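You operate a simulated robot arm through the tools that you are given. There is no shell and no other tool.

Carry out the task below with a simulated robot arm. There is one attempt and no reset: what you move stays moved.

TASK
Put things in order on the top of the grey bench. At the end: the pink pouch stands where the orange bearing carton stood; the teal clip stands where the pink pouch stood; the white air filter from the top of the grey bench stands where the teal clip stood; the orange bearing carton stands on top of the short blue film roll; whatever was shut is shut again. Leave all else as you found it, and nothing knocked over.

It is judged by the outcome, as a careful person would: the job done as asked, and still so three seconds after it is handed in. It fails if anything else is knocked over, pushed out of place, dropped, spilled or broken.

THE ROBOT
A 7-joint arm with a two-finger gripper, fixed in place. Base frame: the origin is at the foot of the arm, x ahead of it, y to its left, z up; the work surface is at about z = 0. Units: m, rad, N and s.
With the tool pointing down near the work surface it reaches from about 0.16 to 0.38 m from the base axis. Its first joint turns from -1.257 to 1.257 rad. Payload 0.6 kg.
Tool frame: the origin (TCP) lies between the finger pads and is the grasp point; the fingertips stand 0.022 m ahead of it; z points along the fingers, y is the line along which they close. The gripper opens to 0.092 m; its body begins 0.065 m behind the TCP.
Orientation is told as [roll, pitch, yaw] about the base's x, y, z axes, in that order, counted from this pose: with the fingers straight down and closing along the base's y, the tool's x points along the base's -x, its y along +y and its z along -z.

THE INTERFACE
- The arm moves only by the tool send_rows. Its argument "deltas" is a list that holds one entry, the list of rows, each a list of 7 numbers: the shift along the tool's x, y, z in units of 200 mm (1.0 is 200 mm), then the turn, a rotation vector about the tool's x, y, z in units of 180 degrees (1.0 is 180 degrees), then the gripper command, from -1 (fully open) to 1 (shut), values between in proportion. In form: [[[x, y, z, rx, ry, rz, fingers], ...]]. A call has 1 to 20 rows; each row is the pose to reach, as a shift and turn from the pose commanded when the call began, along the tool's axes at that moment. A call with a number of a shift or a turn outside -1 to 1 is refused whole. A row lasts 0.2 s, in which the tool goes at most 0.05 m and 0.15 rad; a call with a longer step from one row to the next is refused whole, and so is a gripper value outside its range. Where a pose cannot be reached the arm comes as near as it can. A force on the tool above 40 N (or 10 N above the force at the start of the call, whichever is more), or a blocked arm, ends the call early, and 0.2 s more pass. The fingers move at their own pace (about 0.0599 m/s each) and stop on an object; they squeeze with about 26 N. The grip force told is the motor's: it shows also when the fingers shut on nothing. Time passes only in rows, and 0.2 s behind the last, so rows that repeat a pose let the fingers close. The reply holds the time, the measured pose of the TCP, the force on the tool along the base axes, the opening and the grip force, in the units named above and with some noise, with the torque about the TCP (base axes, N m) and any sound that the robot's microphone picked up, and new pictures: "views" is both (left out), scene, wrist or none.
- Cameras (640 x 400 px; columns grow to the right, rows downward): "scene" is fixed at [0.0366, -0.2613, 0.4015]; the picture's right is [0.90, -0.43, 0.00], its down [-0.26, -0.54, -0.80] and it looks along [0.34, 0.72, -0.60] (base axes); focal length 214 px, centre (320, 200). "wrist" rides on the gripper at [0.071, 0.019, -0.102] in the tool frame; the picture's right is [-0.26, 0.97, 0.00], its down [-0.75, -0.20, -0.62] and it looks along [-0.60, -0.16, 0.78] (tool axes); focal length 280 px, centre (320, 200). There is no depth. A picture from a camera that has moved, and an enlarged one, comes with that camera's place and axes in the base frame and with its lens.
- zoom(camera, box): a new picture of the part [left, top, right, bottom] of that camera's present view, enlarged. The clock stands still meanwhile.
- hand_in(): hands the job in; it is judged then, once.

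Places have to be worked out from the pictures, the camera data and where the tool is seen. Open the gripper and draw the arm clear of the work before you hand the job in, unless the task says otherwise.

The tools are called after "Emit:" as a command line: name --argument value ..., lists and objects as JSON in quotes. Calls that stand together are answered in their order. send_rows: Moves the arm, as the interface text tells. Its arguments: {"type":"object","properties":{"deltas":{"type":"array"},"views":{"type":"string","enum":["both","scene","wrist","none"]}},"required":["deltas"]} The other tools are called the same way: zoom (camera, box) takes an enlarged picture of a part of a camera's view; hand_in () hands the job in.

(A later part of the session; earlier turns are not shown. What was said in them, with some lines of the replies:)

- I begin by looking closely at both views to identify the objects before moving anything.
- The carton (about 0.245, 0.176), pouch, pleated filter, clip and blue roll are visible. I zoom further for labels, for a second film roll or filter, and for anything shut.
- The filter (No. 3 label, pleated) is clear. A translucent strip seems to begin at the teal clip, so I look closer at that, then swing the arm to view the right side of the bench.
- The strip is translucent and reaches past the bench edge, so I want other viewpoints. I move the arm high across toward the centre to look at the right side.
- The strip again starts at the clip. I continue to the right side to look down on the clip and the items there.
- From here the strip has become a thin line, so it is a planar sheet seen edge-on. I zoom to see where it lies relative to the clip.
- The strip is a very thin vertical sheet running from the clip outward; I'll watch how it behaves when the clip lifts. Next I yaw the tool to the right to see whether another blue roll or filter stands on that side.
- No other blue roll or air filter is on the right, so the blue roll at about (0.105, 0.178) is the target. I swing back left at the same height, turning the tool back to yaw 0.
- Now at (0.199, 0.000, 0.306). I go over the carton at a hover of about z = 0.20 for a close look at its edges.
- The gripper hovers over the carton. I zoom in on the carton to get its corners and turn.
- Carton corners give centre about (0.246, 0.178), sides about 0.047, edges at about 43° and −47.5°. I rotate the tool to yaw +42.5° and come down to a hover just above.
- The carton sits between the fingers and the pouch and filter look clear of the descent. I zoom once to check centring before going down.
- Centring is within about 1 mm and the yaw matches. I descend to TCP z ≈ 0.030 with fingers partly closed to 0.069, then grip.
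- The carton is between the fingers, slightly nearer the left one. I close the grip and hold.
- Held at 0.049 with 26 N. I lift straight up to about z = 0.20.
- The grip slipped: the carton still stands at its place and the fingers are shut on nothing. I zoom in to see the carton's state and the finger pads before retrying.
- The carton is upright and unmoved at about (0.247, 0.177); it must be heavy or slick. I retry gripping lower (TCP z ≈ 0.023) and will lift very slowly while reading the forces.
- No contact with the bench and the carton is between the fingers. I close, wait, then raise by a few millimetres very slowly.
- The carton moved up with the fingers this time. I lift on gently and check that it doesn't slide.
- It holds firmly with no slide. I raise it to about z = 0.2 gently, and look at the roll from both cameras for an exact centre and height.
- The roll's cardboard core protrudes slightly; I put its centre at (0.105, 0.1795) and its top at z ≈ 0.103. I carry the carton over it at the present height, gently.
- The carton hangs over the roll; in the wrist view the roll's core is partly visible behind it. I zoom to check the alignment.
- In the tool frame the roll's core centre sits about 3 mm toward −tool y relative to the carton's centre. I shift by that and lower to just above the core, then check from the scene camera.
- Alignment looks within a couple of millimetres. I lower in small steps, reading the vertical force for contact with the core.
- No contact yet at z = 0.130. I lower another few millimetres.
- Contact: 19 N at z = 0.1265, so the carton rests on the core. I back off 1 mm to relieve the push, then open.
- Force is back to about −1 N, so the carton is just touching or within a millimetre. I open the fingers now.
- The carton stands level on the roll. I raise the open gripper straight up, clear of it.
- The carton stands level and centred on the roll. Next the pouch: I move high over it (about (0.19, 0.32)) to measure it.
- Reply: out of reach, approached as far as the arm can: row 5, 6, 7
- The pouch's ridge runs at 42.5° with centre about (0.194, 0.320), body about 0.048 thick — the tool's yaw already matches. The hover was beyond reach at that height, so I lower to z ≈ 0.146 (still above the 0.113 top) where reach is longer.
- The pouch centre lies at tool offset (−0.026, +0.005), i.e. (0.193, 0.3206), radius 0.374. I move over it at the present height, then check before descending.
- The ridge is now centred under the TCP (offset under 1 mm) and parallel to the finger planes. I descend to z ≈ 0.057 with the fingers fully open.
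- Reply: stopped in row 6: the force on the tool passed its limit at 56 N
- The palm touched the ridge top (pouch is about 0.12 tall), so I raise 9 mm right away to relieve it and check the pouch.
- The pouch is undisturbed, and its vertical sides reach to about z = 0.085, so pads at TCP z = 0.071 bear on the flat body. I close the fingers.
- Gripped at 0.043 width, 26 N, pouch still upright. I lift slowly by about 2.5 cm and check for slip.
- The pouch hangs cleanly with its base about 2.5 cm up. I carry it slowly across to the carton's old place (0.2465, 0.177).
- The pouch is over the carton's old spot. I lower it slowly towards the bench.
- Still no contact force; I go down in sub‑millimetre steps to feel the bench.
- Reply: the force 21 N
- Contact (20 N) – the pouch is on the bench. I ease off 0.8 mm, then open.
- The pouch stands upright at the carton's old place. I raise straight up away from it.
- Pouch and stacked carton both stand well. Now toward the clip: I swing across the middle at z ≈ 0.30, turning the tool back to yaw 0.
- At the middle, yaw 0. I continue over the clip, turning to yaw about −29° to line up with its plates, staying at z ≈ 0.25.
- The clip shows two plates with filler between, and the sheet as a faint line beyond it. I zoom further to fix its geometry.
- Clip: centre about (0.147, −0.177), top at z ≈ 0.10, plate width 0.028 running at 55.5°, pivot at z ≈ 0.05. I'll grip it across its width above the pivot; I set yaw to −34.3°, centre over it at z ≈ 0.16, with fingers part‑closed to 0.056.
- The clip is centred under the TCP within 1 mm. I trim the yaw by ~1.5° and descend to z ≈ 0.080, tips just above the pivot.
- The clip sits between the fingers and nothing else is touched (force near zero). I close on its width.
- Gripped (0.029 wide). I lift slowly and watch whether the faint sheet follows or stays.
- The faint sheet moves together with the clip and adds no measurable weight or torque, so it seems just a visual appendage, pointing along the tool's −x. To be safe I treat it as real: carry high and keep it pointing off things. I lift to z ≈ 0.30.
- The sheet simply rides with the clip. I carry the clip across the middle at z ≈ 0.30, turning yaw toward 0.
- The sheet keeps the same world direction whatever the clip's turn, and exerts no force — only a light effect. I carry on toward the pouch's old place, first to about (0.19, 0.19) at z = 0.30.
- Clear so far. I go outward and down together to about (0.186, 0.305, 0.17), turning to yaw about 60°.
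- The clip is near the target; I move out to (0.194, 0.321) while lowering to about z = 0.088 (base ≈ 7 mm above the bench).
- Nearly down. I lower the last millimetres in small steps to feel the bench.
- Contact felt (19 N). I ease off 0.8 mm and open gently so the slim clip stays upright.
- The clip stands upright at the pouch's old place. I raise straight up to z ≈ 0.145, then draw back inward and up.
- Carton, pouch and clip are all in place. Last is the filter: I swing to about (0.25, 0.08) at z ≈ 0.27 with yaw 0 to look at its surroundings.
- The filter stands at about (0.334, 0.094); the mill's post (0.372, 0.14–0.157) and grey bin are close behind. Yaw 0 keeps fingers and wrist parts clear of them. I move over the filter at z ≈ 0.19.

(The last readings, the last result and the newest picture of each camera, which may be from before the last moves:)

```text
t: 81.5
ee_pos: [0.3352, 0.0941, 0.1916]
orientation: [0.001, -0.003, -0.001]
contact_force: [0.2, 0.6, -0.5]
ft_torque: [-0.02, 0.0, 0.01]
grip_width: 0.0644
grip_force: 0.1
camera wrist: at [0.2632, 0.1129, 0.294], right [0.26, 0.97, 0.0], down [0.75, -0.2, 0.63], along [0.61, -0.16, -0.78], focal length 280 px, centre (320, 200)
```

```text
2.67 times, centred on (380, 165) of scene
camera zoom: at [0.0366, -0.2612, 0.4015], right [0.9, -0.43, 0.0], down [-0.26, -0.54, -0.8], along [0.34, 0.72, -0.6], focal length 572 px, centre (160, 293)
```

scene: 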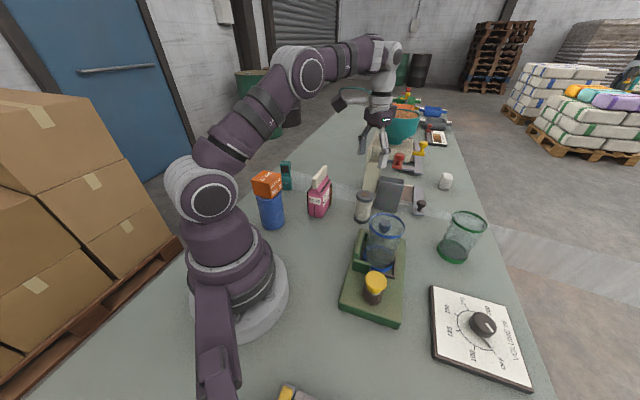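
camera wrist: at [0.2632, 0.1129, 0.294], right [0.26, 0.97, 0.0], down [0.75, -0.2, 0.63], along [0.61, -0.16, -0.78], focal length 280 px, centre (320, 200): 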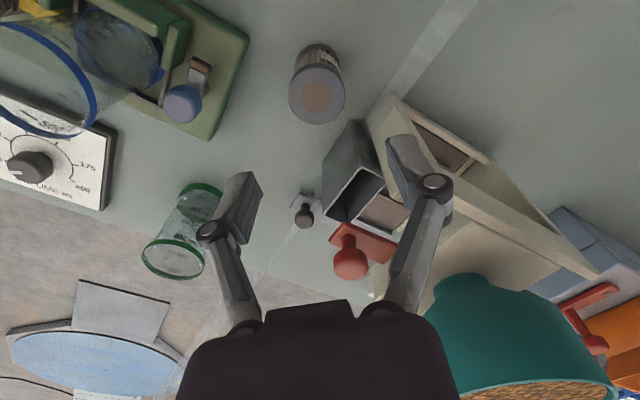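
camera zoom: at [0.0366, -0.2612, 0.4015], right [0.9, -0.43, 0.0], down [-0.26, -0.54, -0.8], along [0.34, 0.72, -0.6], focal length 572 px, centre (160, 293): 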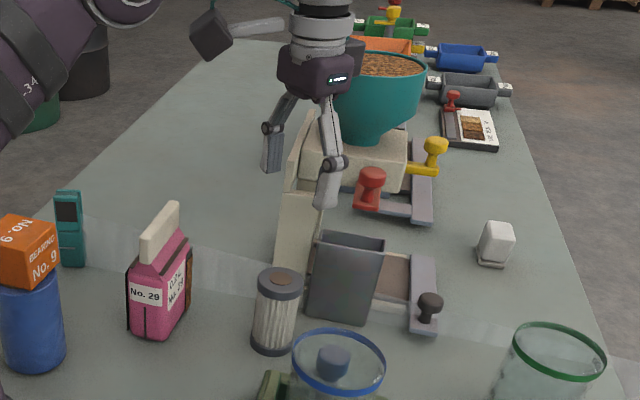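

Filter centre is at tool offset (+0.004, −0.0015), i.e. about (0.331, 0.093), and the mill/bin plane is ~6 cm away. I correct and lower to z ≈ 0.12, then check again.

Emit:
send_rows --deltas '[[[0.01, -0.004, 0.08, 0, 0, 0, -0.4], [0.021, -0.0075, 0.17, 0, 0, 0, -0.4], [0.021, -0.0075, 0.26, 0, 0, 0, -0.4], [0.021, -0.0075, 0.33, 0, 0, 0, -0.4], [0.021, -0.0075, 0.36, 0, 0, 0, -0.4], [0.021, -0.0075, 0.36, 0, 0, 0, -0.4]]]'

Emit:
zoom --camera "wrist" --box '[220, 50, 420, 250]'

Emit:
zoom --camera "scene" --box '[310, 110, 430, 240]'

```text
t: 83.0
ee_pos: [0.3308, 0.092, 0.1194]
orientation: [0.001, -0.002, 0.0]
contact_force: [-0.7, -0.4, -0.8]
ft_torque: [0.02, -0.01, -0.05]
grip_width: 0.0641
grip_force: 0.1
camera wrist: at [0.2596, 0.1109, 0.2218], right [0.26, 0.97, 0.0], down [0.75, -0.2, 0.63], along [0.61, -0.16, -0.78], focal length 280 px, centre (320, 200)
```

scene: 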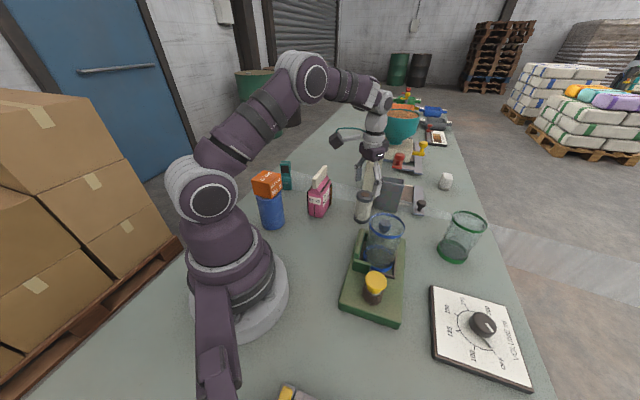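
wrist: 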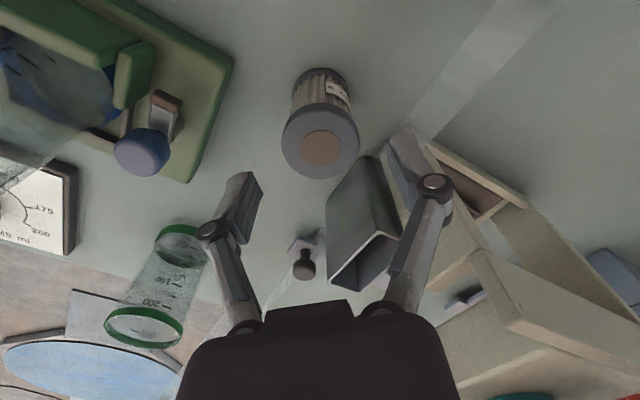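

```text
2.00 times, centred on (320, 150) of wrist
camera zoom: at [0.2596, 0.1109, 0.2218], right [0.26, 0.97, 0.0], down [0.75, -0.2, 0.63], along [0.61, -0.16, -0.78], focal length 561 px, centre (320, 300)
```

zoom: 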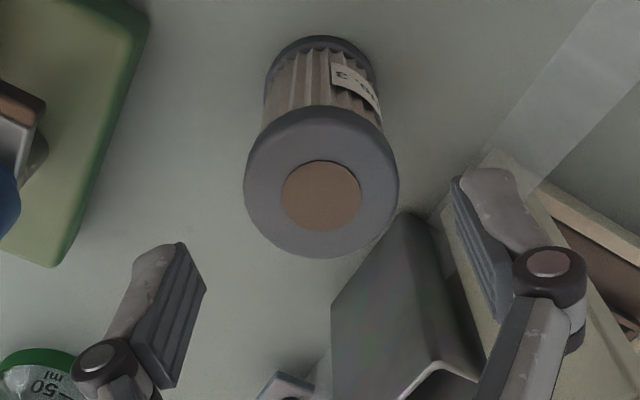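

```text
3.08 times, centred on (370, 175) of scene
camera zoom: at [0.0366, -0.2613, 0.4015], right [0.9, -0.43, 0.0], down [-0.26, -0.54, -0.8], along [0.34, 0.72, -0.6], focal length 660 px, centre (166, 277)
```

zoom: 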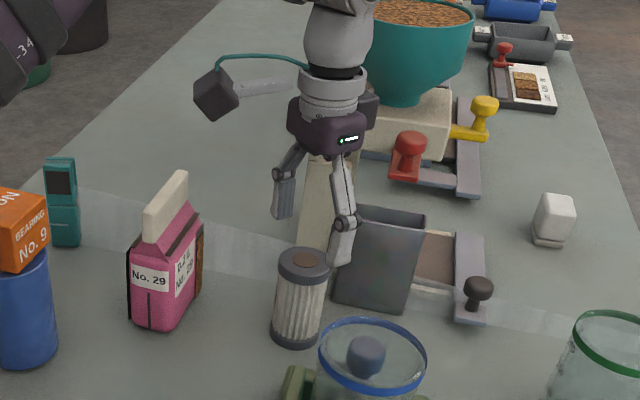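

The filter is laterally centred; I shift 2 mm forward and go down to z ≈ 0.045 with fingers at 0.064.

Emit:
send_rows --deltas '[[[-0.011, 0, 0.07, 0, 0, 0, -0.4], [-0.011, 0, 0.15, 0, 0, 0, -0.4], [-0.011, 0, 0.23, 0, 0, 0, -0.4], [-0.011, 0, 0.3, 0, 0, 0, -0.4], [-0.011, 0, 0.35, 0, 0, 0, -0.4], [-0.011, 0, 0.372, 0, 0, 0, -0.4], [-0.011, 0, 0.372, 0, 0, 0, -0.4]]]'

Emit:
zoom --camera "scene" --box '[310, 110, 430, 240]'

```text
t: 84.5
ee_pos: [0.3339, 0.093, 0.045]
orientation: [-0.001, -0.003, 0.001]
contact_force: [0.7, 0.1, -0.4]
ft_torque: [-0.01, -0.03, 0.01]
grip_width: 0.0645
grip_force: 0.1
camera wrist: at [0.2623, 0.1113, 0.1473], right [0.26, 0.97, 0.0], down [0.75, -0.2, 0.63], along [0.61, -0.16, -0.78], focal length 280 px, centre (320, 200)
```

scene: 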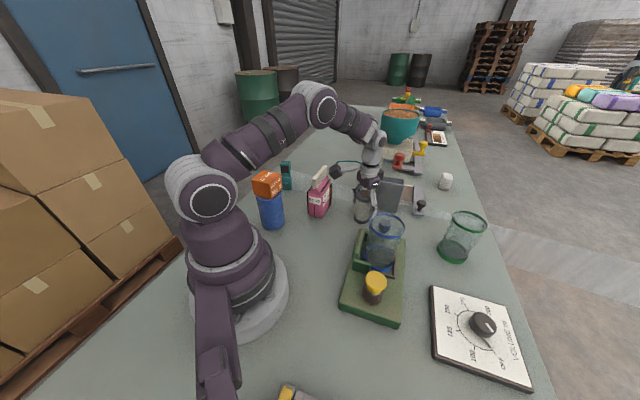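
wrist: 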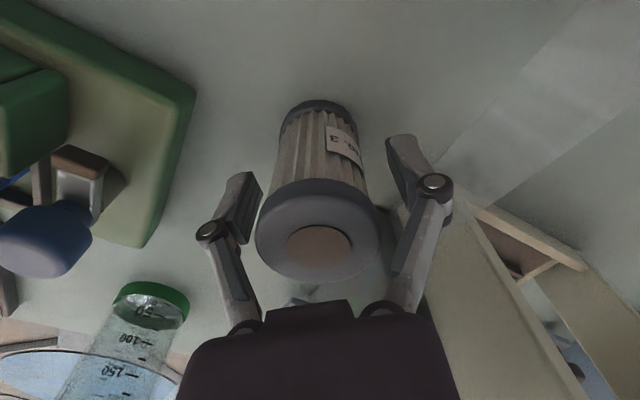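

```text
3.08 times, centred on (370, 175) of scene
camera zoom: at [0.0366, -0.2613, 0.4015], right [0.9, -0.43, 0.0], down [-0.26, -0.54, -0.8], along [0.34, 0.72, -0.6], focal length 660 px, centre (166, 277)
```

zoom: 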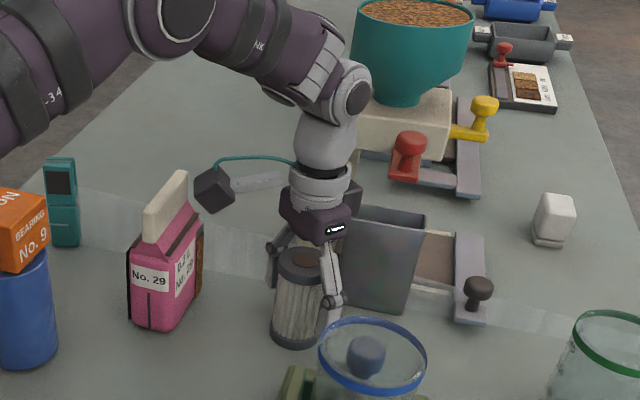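

The filter is between the fingers and nothing else is touched. I close the grip.

Emit:
send_rows --deltas '[[[0, 0, 0, 0, 0, 0, -0.1], [0, 0, 0, 0, 0, 0, 0.2], [0, 0, 0, 0, 0, 0, 0.6], [0, 0, 0, 0, 0, 0, 1], [0, 0, 0, 0, 0, 0, 1], [0, 0, 0, 0, 0, 0, 1]]]'

```text
t: 86.0
ee_pos: [0.3335, 0.0918, 0.0445]
orientation: [-0.001, -0.002, 0.001]
contact_force: [0.2, -0.6, 4.5]
ft_torque: [0.03, -0.01, 0.0]
grip_width: 0.0395
grip_force: 26.3
camera wrist: at [0.2623, 0.1113, 0.1474], right [0.26, 0.97, 0.0], down [0.75, -0.2, 0.63], along [0.61, -0.16, -0.78], focal length 280 px, centre (320, 200)
```

scene: 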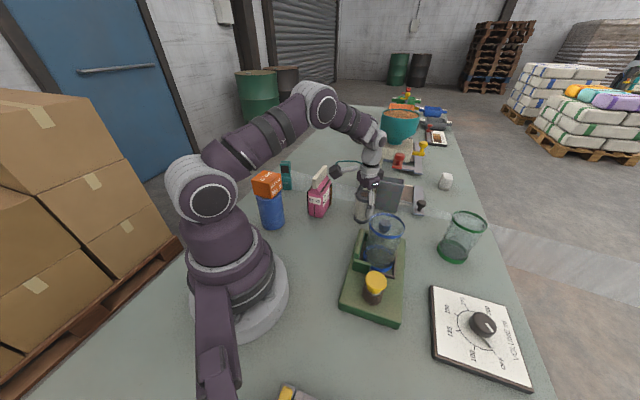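
wrist: 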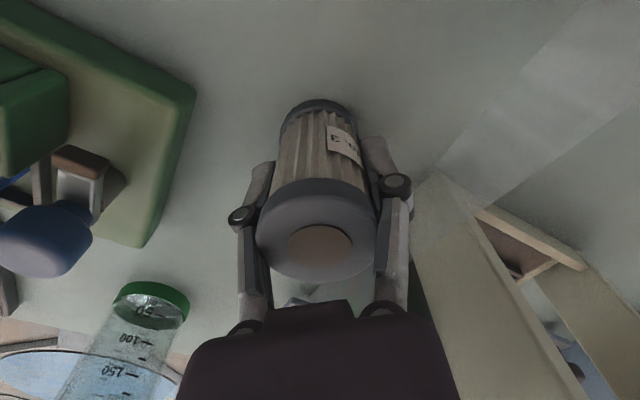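

Gripped on the pleats (0.0395) beneath the top cap. I lift slowly and check.

Emit:
send_rows --deltas '[[[0, 0, -0.01, 0, 0, 0, 1], [0, 0, -0.02, 0, 0, 0, 1], [0, 0, -0.035, 0, 0, 0, 1], [0, 0, -0.05, 0, 0, 0, 1], [0, 0, -0.07, 0, 0, 0, 1], [0, 0, -0.1, 0, 0, 0, 1], [0, 0, -0.13, 0, 0, 0, 1], [0, 0, -0.15, 0, 0, 0, 1], [0, 0, -0.15, 0, 0, 0, 1]]]'

```text
t: 88.0
ee_pos: [0.3332, 0.092, 0.0747]
orientation: [0.001, -0.004, -0.001]
contact_force: [-0.1, 0.5, -0.1]
ft_torque: [0.02, 0.0, -0.01]
grip_width: 0.0395
grip_force: 25.9
camera wrist: at [0.2618, 0.1114, 0.178], right [0.26, 0.97, 0.0], down [0.75, -0.2, 0.63], along [0.61, -0.16, -0.78], focal length 280 px, centre (320, 200)
```

scene: 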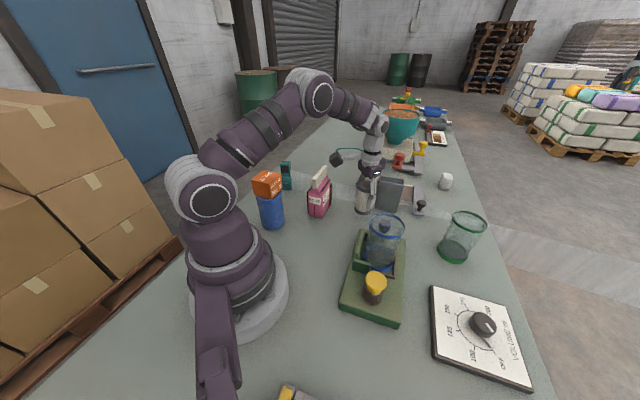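
wrist: 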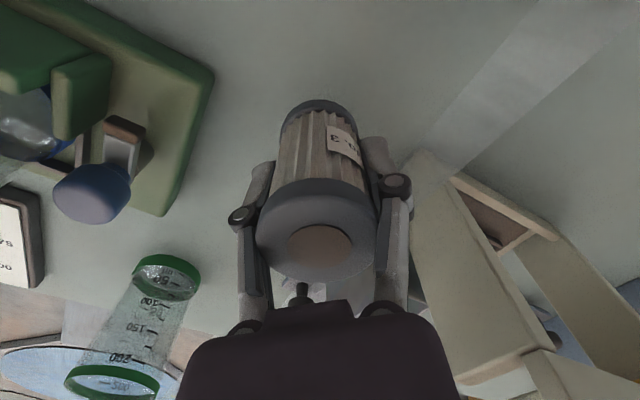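

The filter came up cleanly. I raise to z ≈ 0.20 smoothly.

Emit:
send_rows --deltas '[[[0, 0, -0.03, 0, 0, 0, 1], [0, 0, -0.09, 0, 0, 0, 1], [0, 0, -0.17, 0, 0, 0, 1], [0, 0, -0.26, 0, 0, 0, 1], [0, 0, -0.36, 0, 0, 0, 1], [0, 0, -0.46, 0, 0, 0, 1], [0.02, 0, -0.55, 0, 0, 0, 1], [0.05, 0, -0.62, 0, 0, 0, 1], [0.1, 0, -0.68, 0, 0, 0, 1], [0.16, 0, -0.74, 0, 0, 0, 1], [0.22, 0, -0.8, 0, 0, 0, 1], [0.25, 0, -0.83, 0, 0, 0, 1], [0.25, 0, -0.83, 0, 0, 0, 1]]]'

```text
t: 90.8
ee_pos: [0.2826, 0.0916, 0.2413]
orientation: [-0.001, -0.005, 0.0]
contact_force: [-0.7, -0.3, -0.3]
ft_torque: [0.02, 0.01, -0.01]
grip_width: 0.0397
grip_force: 26.0
camera wrist: at [0.2111, 0.1115, 0.3436], right [0.26, 0.97, 0.0], down [0.75, -0.2, 0.63], along [0.61, -0.16, -0.78], focal length 280 px, centre (320, 200)
```

scene: 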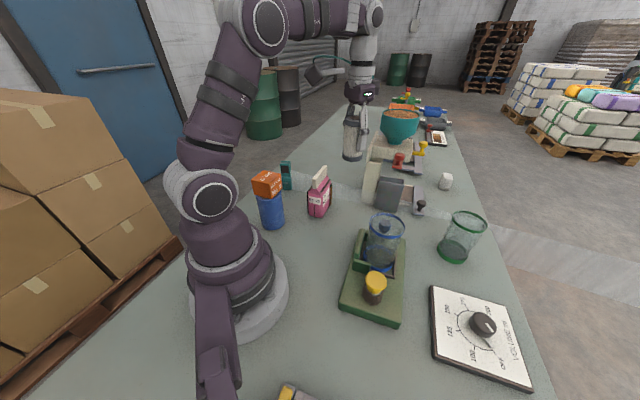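
wrist: 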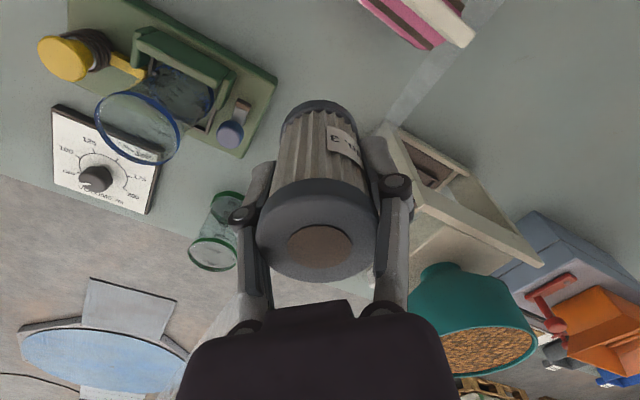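

Filter held at z = 0.24. I carry it back and across at z ≈ 0.28 toward the right side.

Emit:
send_rows --deltas '[[[0.015, -0.02, -0.02, 0, 0, 0, 1], [0.05, -0.07, -0.06, 0, 0, 0, 1], [0.1, -0.15, -0.1, 0, 0, 0, 1], [0.15, -0.24, -0.14, 0, 0, 0, 1], [0.2, -0.33, -0.17, 0, 0, 0, 1], [0.25, -0.42, -0.2, 0, 0, 0, 1], [0.3, -0.51, -0.2, 0, 0, 0, 1], [0.35, -0.6, -0.2, 0, 0, 0, 1], [0.39, -0.66, -0.2, 0, 0, 0, 1], [0.41, -0.695, -0.2, 0, 0, 0, 1], [0.413, -0.7, -0.2, 0, 0, 0, 1], [0.413, -0.7, -0.2, 0, 0, 0, 1]]]' --views "none"

```text
t: 93.3
ee_pos: [0.1994, -0.0481, 0.2792]
orientation: [-0.001, -0.003, 0.0]
contact_force: [-0.9, 0.2, -0.1]
ft_torque: [0.01, 0.0, -0.03]
grip_width: 0.0396
grip_force: 26.2
```

Continuing to a hover over the clip's old place at (0.148, −0.1765), z ≈ 0.25.

Emit:
send_rows --deltas '[[[0.012, -0.03, 0, 0, 0, 0, 1], [0.04, -0.1, 0, 0, 0, 0, 1], [0.075, -0.19, 0.01, 0, 0, 0, 1], [0.11, -0.28, 0.03, 0, 0, 0, 1], [0.15, -0.37, 0.06, 0, 0, 0, 1], [0.185, -0.46, 0.09, 0, 0, 0, 1], [0.22, -0.55, 0.12, 0, 0, 0, 1], [0.245, -0.61, 0.14, 0, 0, 0, 1], [0.2575, -0.6425, 0.15, 0, 0, 0, 1], [0.2575, -0.6425, 0.15, 0, 0, 0, 1]]]'

```text
t: 95.5
ee_pos: [0.1487, -0.1766, 0.2511]
orientation: [0.0, -0.004, 0.001]
contact_force: [-0.3, 0.3, -0.3]
ft_torque: [0.02, 0.01, 0.01]
grip_width: 0.0396
grip_force: 26.4
camera wrist: at [0.0775, -0.1574, 0.3531], right [0.26, 0.97, 0.0], down [0.75, -0.2, 0.63], along [0.61, -0.16, -0.78], focal length 280 px, centre (320, 200)
```

scene: 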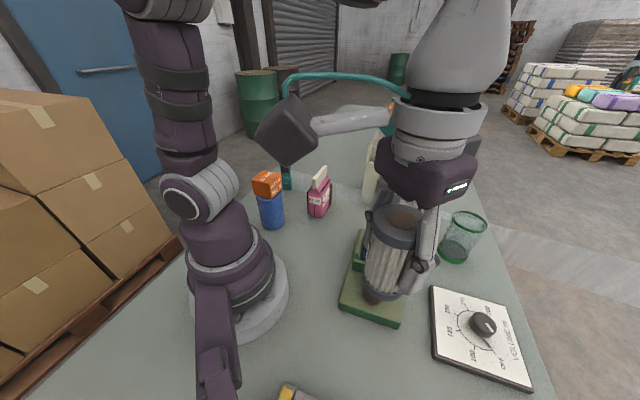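
wrist: 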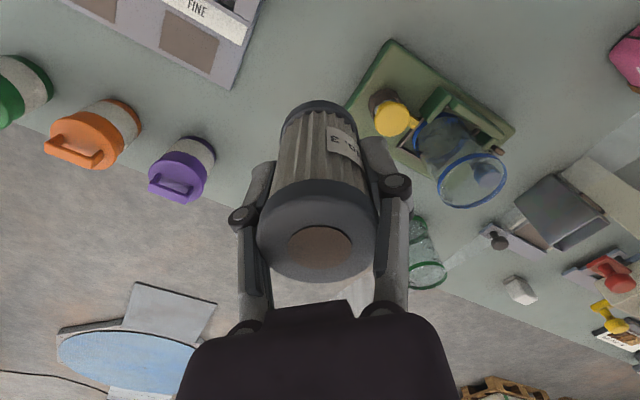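

Hovering over the spot; neighbours (green base, knob, sieve tray) are clear of the fingers at this yaw. I lower to about z = 0.06.

Emit:
send_rows --deltas '[[[0, 0, 0.04, 0, 0, 0, 1], [0, 0, 0.12, 0, 0, 0, 1], [0, 0, 0.22, 0, 0, 0, 1], [0, 0, 0.33, 0, 0, 0, 1], [0, 0, 0.44, 0, 0, 0, 1], [0, 0, 0.55, 0, 0, 0, 1], [0, 0, 0.66, 0, 0, 0, 1], [0, 0, 0.76, 0, 0, 0, 1], [0, 0, 0.85, 0, 0, 0, 1], [0, 0, 0.92, 0, 0, 0, 1], [0, 0, 0.955, 0, 0, 0, 1], [0, 0, 0.955, 0, 0, 0, 1]]]'

Emit:
zoom --camera "scene" --box '[320, 260, 440, 390]'

```text
t: 98.2
ee_pos: [0.148, -0.176, 0.0589]
orientation: [0.0, -0.003, 0.003]
contact_force: [0.3, 0.4, -0.4]
ft_torque: [-0.02, -0.04, 0.02]
grip_width: 0.0395
grip_force: 26.3
camera wrist: at [0.078, -0.1572, 0.1615], right [0.26, 0.97, 0.0], down [0.75, -0.2, 0.63], along [0.61, -0.16, -0.78], focal length 280 px, centre (320, 200)
```

scene: 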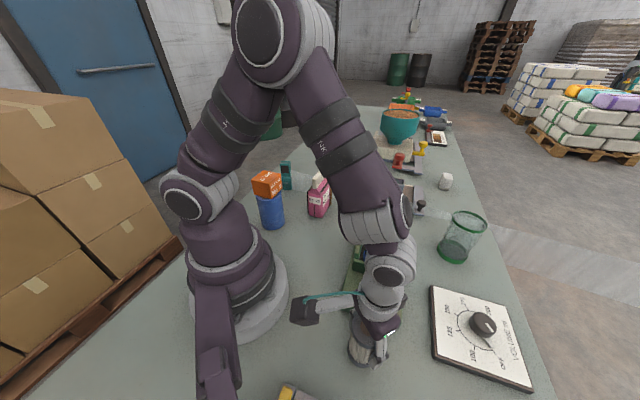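
wrist: 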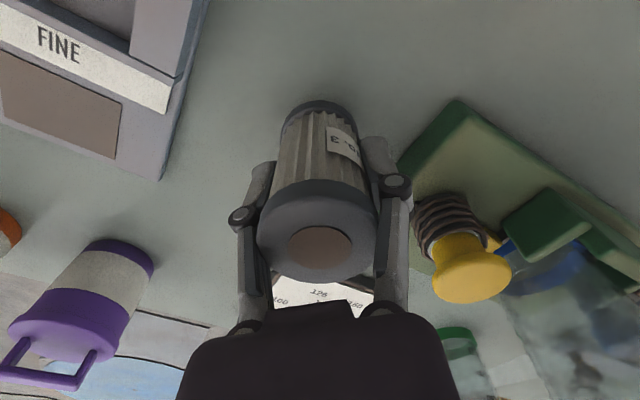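

```text
3.08 times, centred on (380, 325) of scene
camera zoom: at [0.0366, -0.2613, 0.4015], right [0.9, -0.43, 0.0], down [-0.26, -0.54, -0.8], along [0.34, 0.72, -0.6], focal length 660 px, centre (135, -185)
```

zoom: 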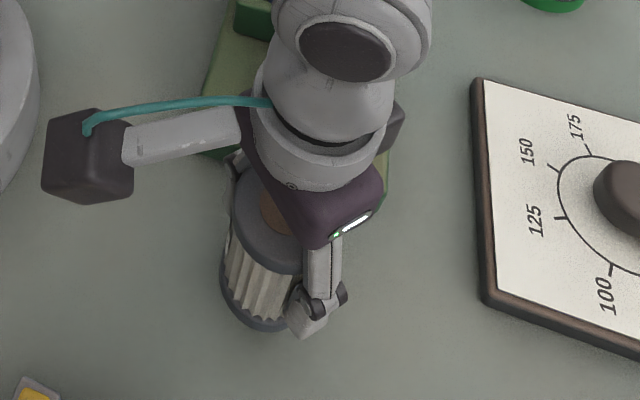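

The filter is right above the clip's old place with its base ~15 mm up. I lower gently towards contact.

Emit:
send_rows --deltas '[[[0, 0, 0.015, 0, 0, 0, 1], [0, 0, 0.035, 0, 0, 0, 1], [0, 0, 0.053, 0, 0, 0, 1], [0, 0, 0.065, 0, 0, 0, 1], [0, 0, 0.068, 0, 0, 0, 1], [0, 0, 0.068, 0, 0, 0, 1]]]' --views "none"

```text
t: 99.5
ee_pos: [0.1496, -0.1762, 0.0446]
orientation: [-0.002, -0.001, 0.0]
contact_force: [-0.3, -0.5, 0.0]
ft_torque: [-0.01, -0.01, 0.03]
grip_width: 0.0397
grip_force: 25.8
```

Emit:
send_rows --deltas '[[[0, 0, 0.003, 0, 0, 0, 1], [0, 0, 0.006, 0, 0, 0, 1], [0, 0, 0.009, 0, 0, 0, 1], [0, 0, 0.009, 0, 0, 0, 1]]]' --views "none"

```text
t: 100.5
ee_pos: [0.1485, -0.176, 0.0444]
orientation: [0.0, -0.004, 0.0]
contact_force: [-1.4, 3.4, 20.8]
ft_torque: [0.17, 0.02, 0.0]
grip_width: 0.0397
grip_force: 26.0
```

Contact (21 N): the filter is on the bench. I ease off 0.8 mm and open to about 0.058.

Emit:
send_rows --deltas '[[[0, 0, -0.004, 0, 0, 0, 1], [0, 0, -0.004, 0, 0, 0, 1], [0, 0, -0.004, 0, 0, 0, 0.1], [0, 0, -0.004, 0, 0, 0, 0.0], [0, 0, -0.004, 0, 0, 0, -0.15], [0, 0, -0.004, 0, 0, 0, -0.27], [0, 0, -0.004, 0, 0, 0, -0.27]]]'

Emit:
zoom --camera "scene" --box '[320, 260, 440, 390]'

```text
t: 102.2
ee_pos: [0.1495, -0.177, 0.0434]
orientation: [-0.001, -0.002, 0.0]
contact_force: [-0.4, 0.3, 0.2]
ft_torque: [0.01, 0.02, -0.01]
grip_width: 0.0584
grip_force: 0.0
camera wrist: at [0.0778, -0.1574, 0.1471], right [0.26, 0.97, 0.0], down [0.75, -0.2, 0.63], along [0.61, -0.16, -0.78], focal length 280 px, centre (320, 200)
```

scene: 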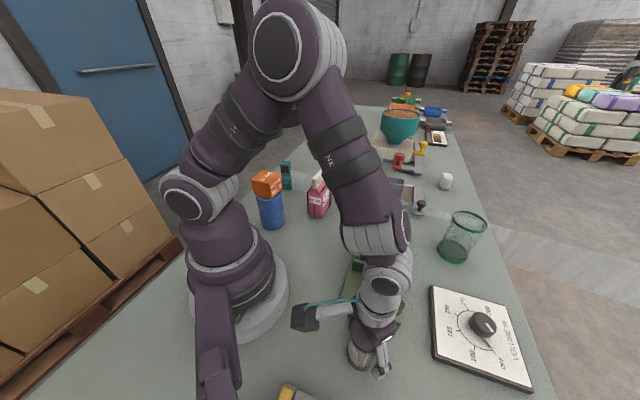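
wrist: 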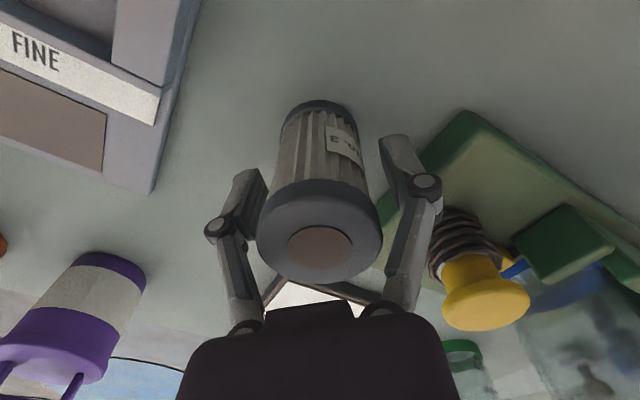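

```text
3.08 times, centred on (380, 325) of scene
camera zoom: at [0.0366, -0.2613, 0.4015], right [0.9, -0.43, 0.0], down [-0.26, -0.54, -0.8], along [0.34, 0.72, -0.6], focal length 660 px, centre (135, -185)
```

zoom: 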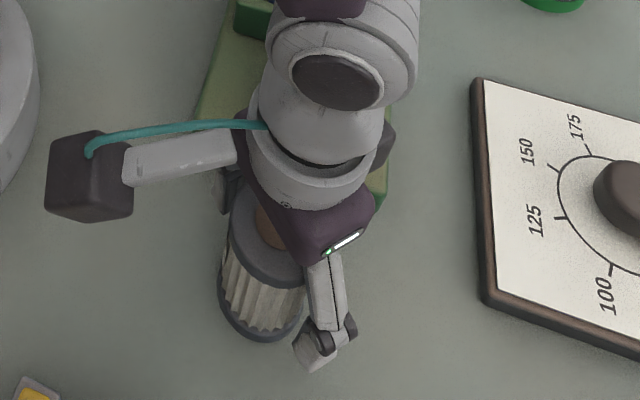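

Released, filter upright. I raise straight up; the fingers at 0.058 clear the 0.045 cap.

Emit:
send_rows --deltas '[[[0, 0, -0.03, 0, 0, 0, -0.27], [0, 0, -0.09, 0, 0, 0, -0.27], [0, 0, -0.17, 0, 0, 0, -0.27], [0, 0, -0.27, 0, 0, 0, -0.27], [0, 0, -0.4, 0, 0, 0, -0.27], [0, 0, -0.55, 0, 0, 0, -0.27], [0, 0, -0.7, 0, 0, 0, -0.27], [0, 0, -0.85, 0, 0, 0, -0.27], [0, 0, -1.0, 0, 0, 0, -0.27], [0, 0, -1.0, 0, 0, 0, -0.27]]]'

Emit:
zoom --camera "scene" --box '[320, 240, 460, 390]'

Emit:
zoom --camera "wrist" --box '[200, 0, 440, 240]'

```text
t: 104.3
ee_pos: [0.1504, -0.1768, 0.2449]
orientation: [0.0, -0.005, 0.001]
contact_force: [1.6, -0.2, -0.1]
ft_torque: [0.01, -0.02, -0.02]
grip_width: 0.0584
grip_force: 0.1
camera wrist: at [0.0779, -0.1568, 0.3477], right [0.26, 0.96, 0.0], down [0.75, -0.2, 0.63], along [0.61, -0.16, -0.78], focal length 280 px, centre (320, 200)
```

scene: 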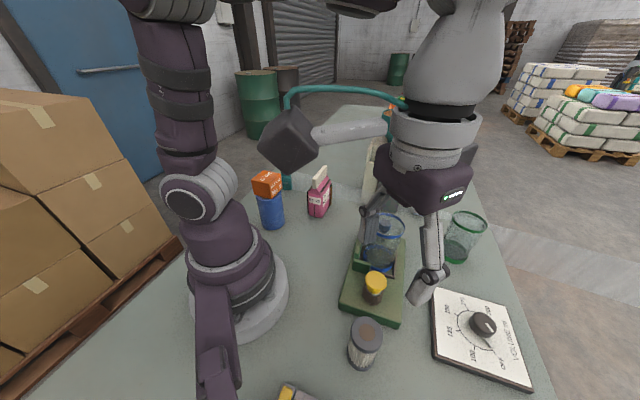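
wrist: 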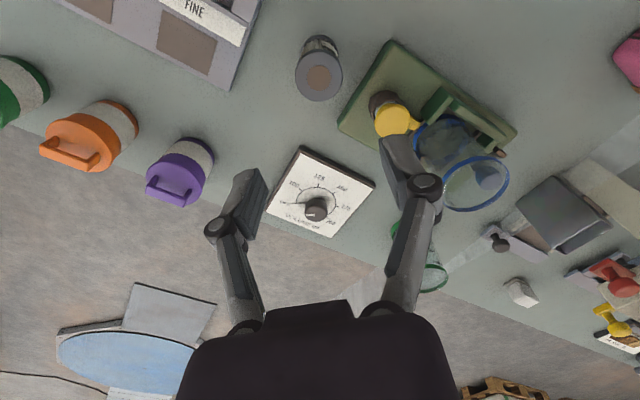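

```text
2.67 times, centred on (390, 315) of scene
camera zoom: at [0.0366, -0.2612, 0.4015], right [0.9, -0.43, 0.0], down [-0.26, -0.54, -0.8], along [0.34, 0.72, -0.6], focal length 572 px, centre (133, -107)
```

zoom: 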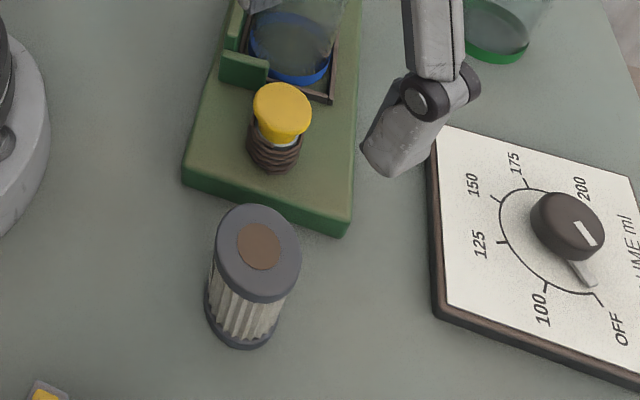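

```text
1.67 times, centred on (320, 120) of wrist
camera zoom: at [0.0779, -0.1568, 0.3477], right [0.26, 0.96, 0.0], down [0.75, -0.2, 0.63], along [0.61, -0.16, -0.78], focal length 467 px, centre (320, 333)
```

zoom: 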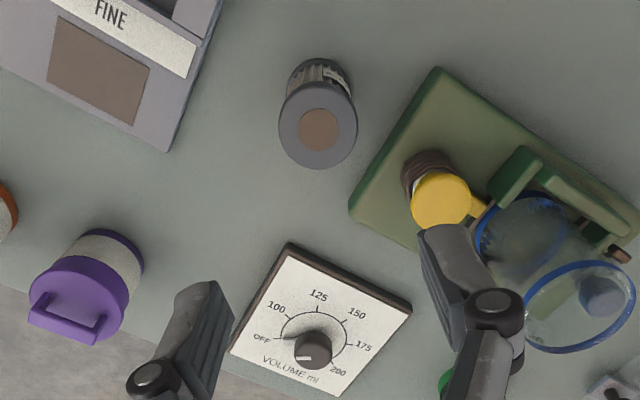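

The filter stands upright at the clip's old place. I draw the arm up and to the middle, clear of everything, gripper open, and inspect the whole bench.

Emit:
send_rows --deltas '[[[-0.01, 0.05, -0.1, 0, 0, 0, -0.27], [-0.03, 0.15, -0.22, 0, 0, 0, -0.27], [-0.06, 0.3, -0.3, 0, 0, 0, -0.5], [-0.09, 0.48, -0.3, 0, 0, 0, -0.8], [-0.12, 0.66, -0.3, 0, 0, 0, -1], [-0.15, 0.8, -0.3, 0, 0, 0, -1], [-0.16, 0.88, -0.3, 0, 0, 0, -1], [-0.16, 0.88, -0.3, 0, 0, 0, -1], [-0.16, 0.88, -0.3, 0, 0, 0, -1]]]'

Emit:
zoom --camera "scene" --box '[235, 140, 385, 240]'

Emit:
zoom --camera "scene" --box '[330, 200, 560, 400]'

Emit:
zoom --camera "wrist" --box '[300, 0, 640, 220]'

```text
t: 106.3
ee_pos: [0.1795, 0.001, 0.3051]
orientation: [0.0, -0.003, -0.001]
contact_force: [0.7, -0.4, -0.7]
ft_torque: [-0.02, 0.03, -0.01]
grip_width: 0.0921
grip_force: 0.1
out of reach, approached as far as the arm can: row 2
camera wrist: at [0.1086, 0.0194, 0.4069], right [0.26, 0.97, 0.0], down [0.75, -0.2, 0.63], along [0.61, -0.16, -0.78], focal length 280 px, centre (320, 200)
```

scene: 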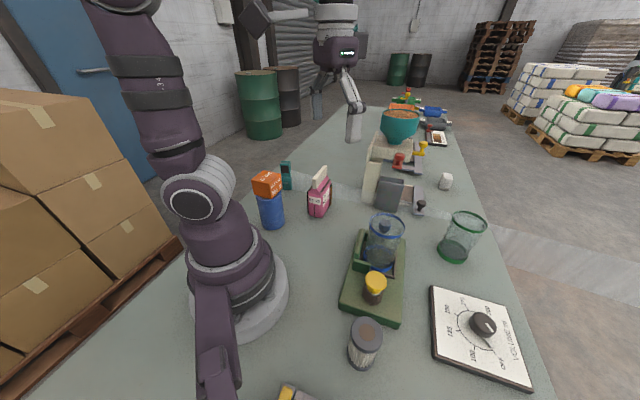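
wrist: 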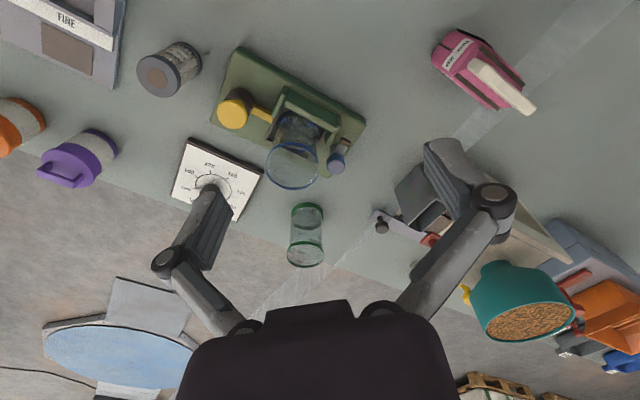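

```text
4.00 times, centred on (310, 190) of scene
camera zoom: at [0.0366, -0.2612, 0.4015], right [0.9, -0.43, 0.0], down [-0.26, -0.54, -0.8], along [0.34, 0.72, -0.6], focal length 858 px, centre (360, 240)
```

zoom: 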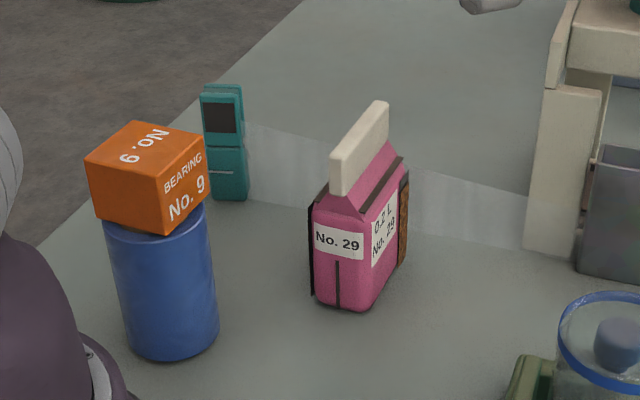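

```text
2.00 times, centred on (445, 300) of scene
camera zoom: at [0.0366, -0.2612, 0.4015], right [0.9, -0.43, 0.0], down [-0.26, -0.54, -0.8], along [0.34, 0.72, -0.6], focal length 429 px, centre (70, 0)
```

zoom: 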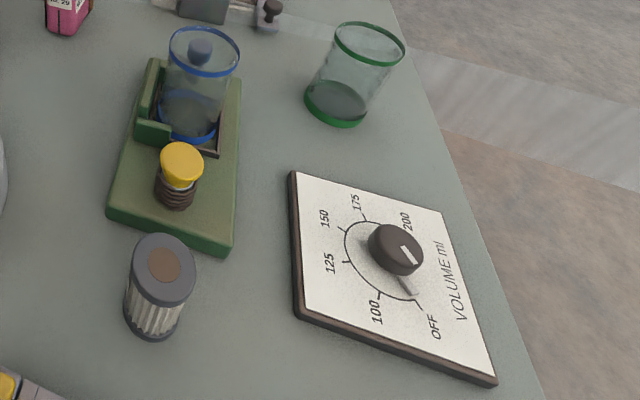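

```text
1.82 times, centred on (470, 110) of wrist
camera zoom: at [0.1086, 0.0194, 0.4069], right [0.26, 0.97, 0.0], down [0.75, -0.2, 0.63], along [0.61, -0.16, -0.78], focal length 510 px, centre (47, 364)
```

zoom: 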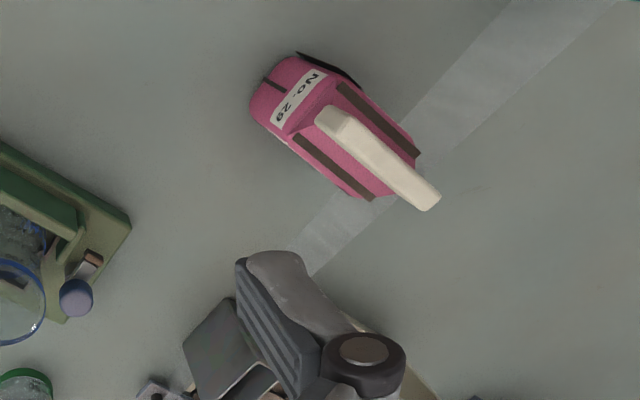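

All is in order: the carton is on the blue roll, the pouch is at the carton's old spot, the clip is at the pouch's, and the filter is at the clip's. The dial, jars and mill look as they did at the start, nothing was opened, and the arm is clear with the gripper open. I hand in the job.

Emit:
hand_in

```text
The job is handed in.
```

I've handed the job in, with all four things where you asked. The positions below are worked out from the cameras and the arm's readings:

| Item | Now stands | How close to the old spot |
|---|---|---|
| Orange bearing carton | On top of the blue film roll, level | Roughly 4 mm or less off the roll's centre |
| Pink pouch | Where the carton stood | About 1 mm |
| Teal clip | Where the pouch stood | About 1 mm |
| White air filter | Where the clip stood | About 1 mm |

- **Carton slip:** my first grip on the carton slipped while lifting. It stayed upright and didn't move, and the second, lower grip held.
- **Pouch bump:** while coming down over the pouch, the gripper's palm pressed on its top with about 56 N. I backed off at once, and it showed no shift or damage in the pictures.
- **Film roll:** I saw only one blue film roll on the bench, so I took it as the short one.
- **Faint strip at the clip:** a pale, see-through strip appeared to run from the clip. It kept the same direction wherever the clip went and put no force on the arm, so I took it as a light effect and ignored it.

Nothing had to be opened. The dial, the jars and the mill look the same as at the start. I left the gripper open and the arm clear above the middle of the bench.
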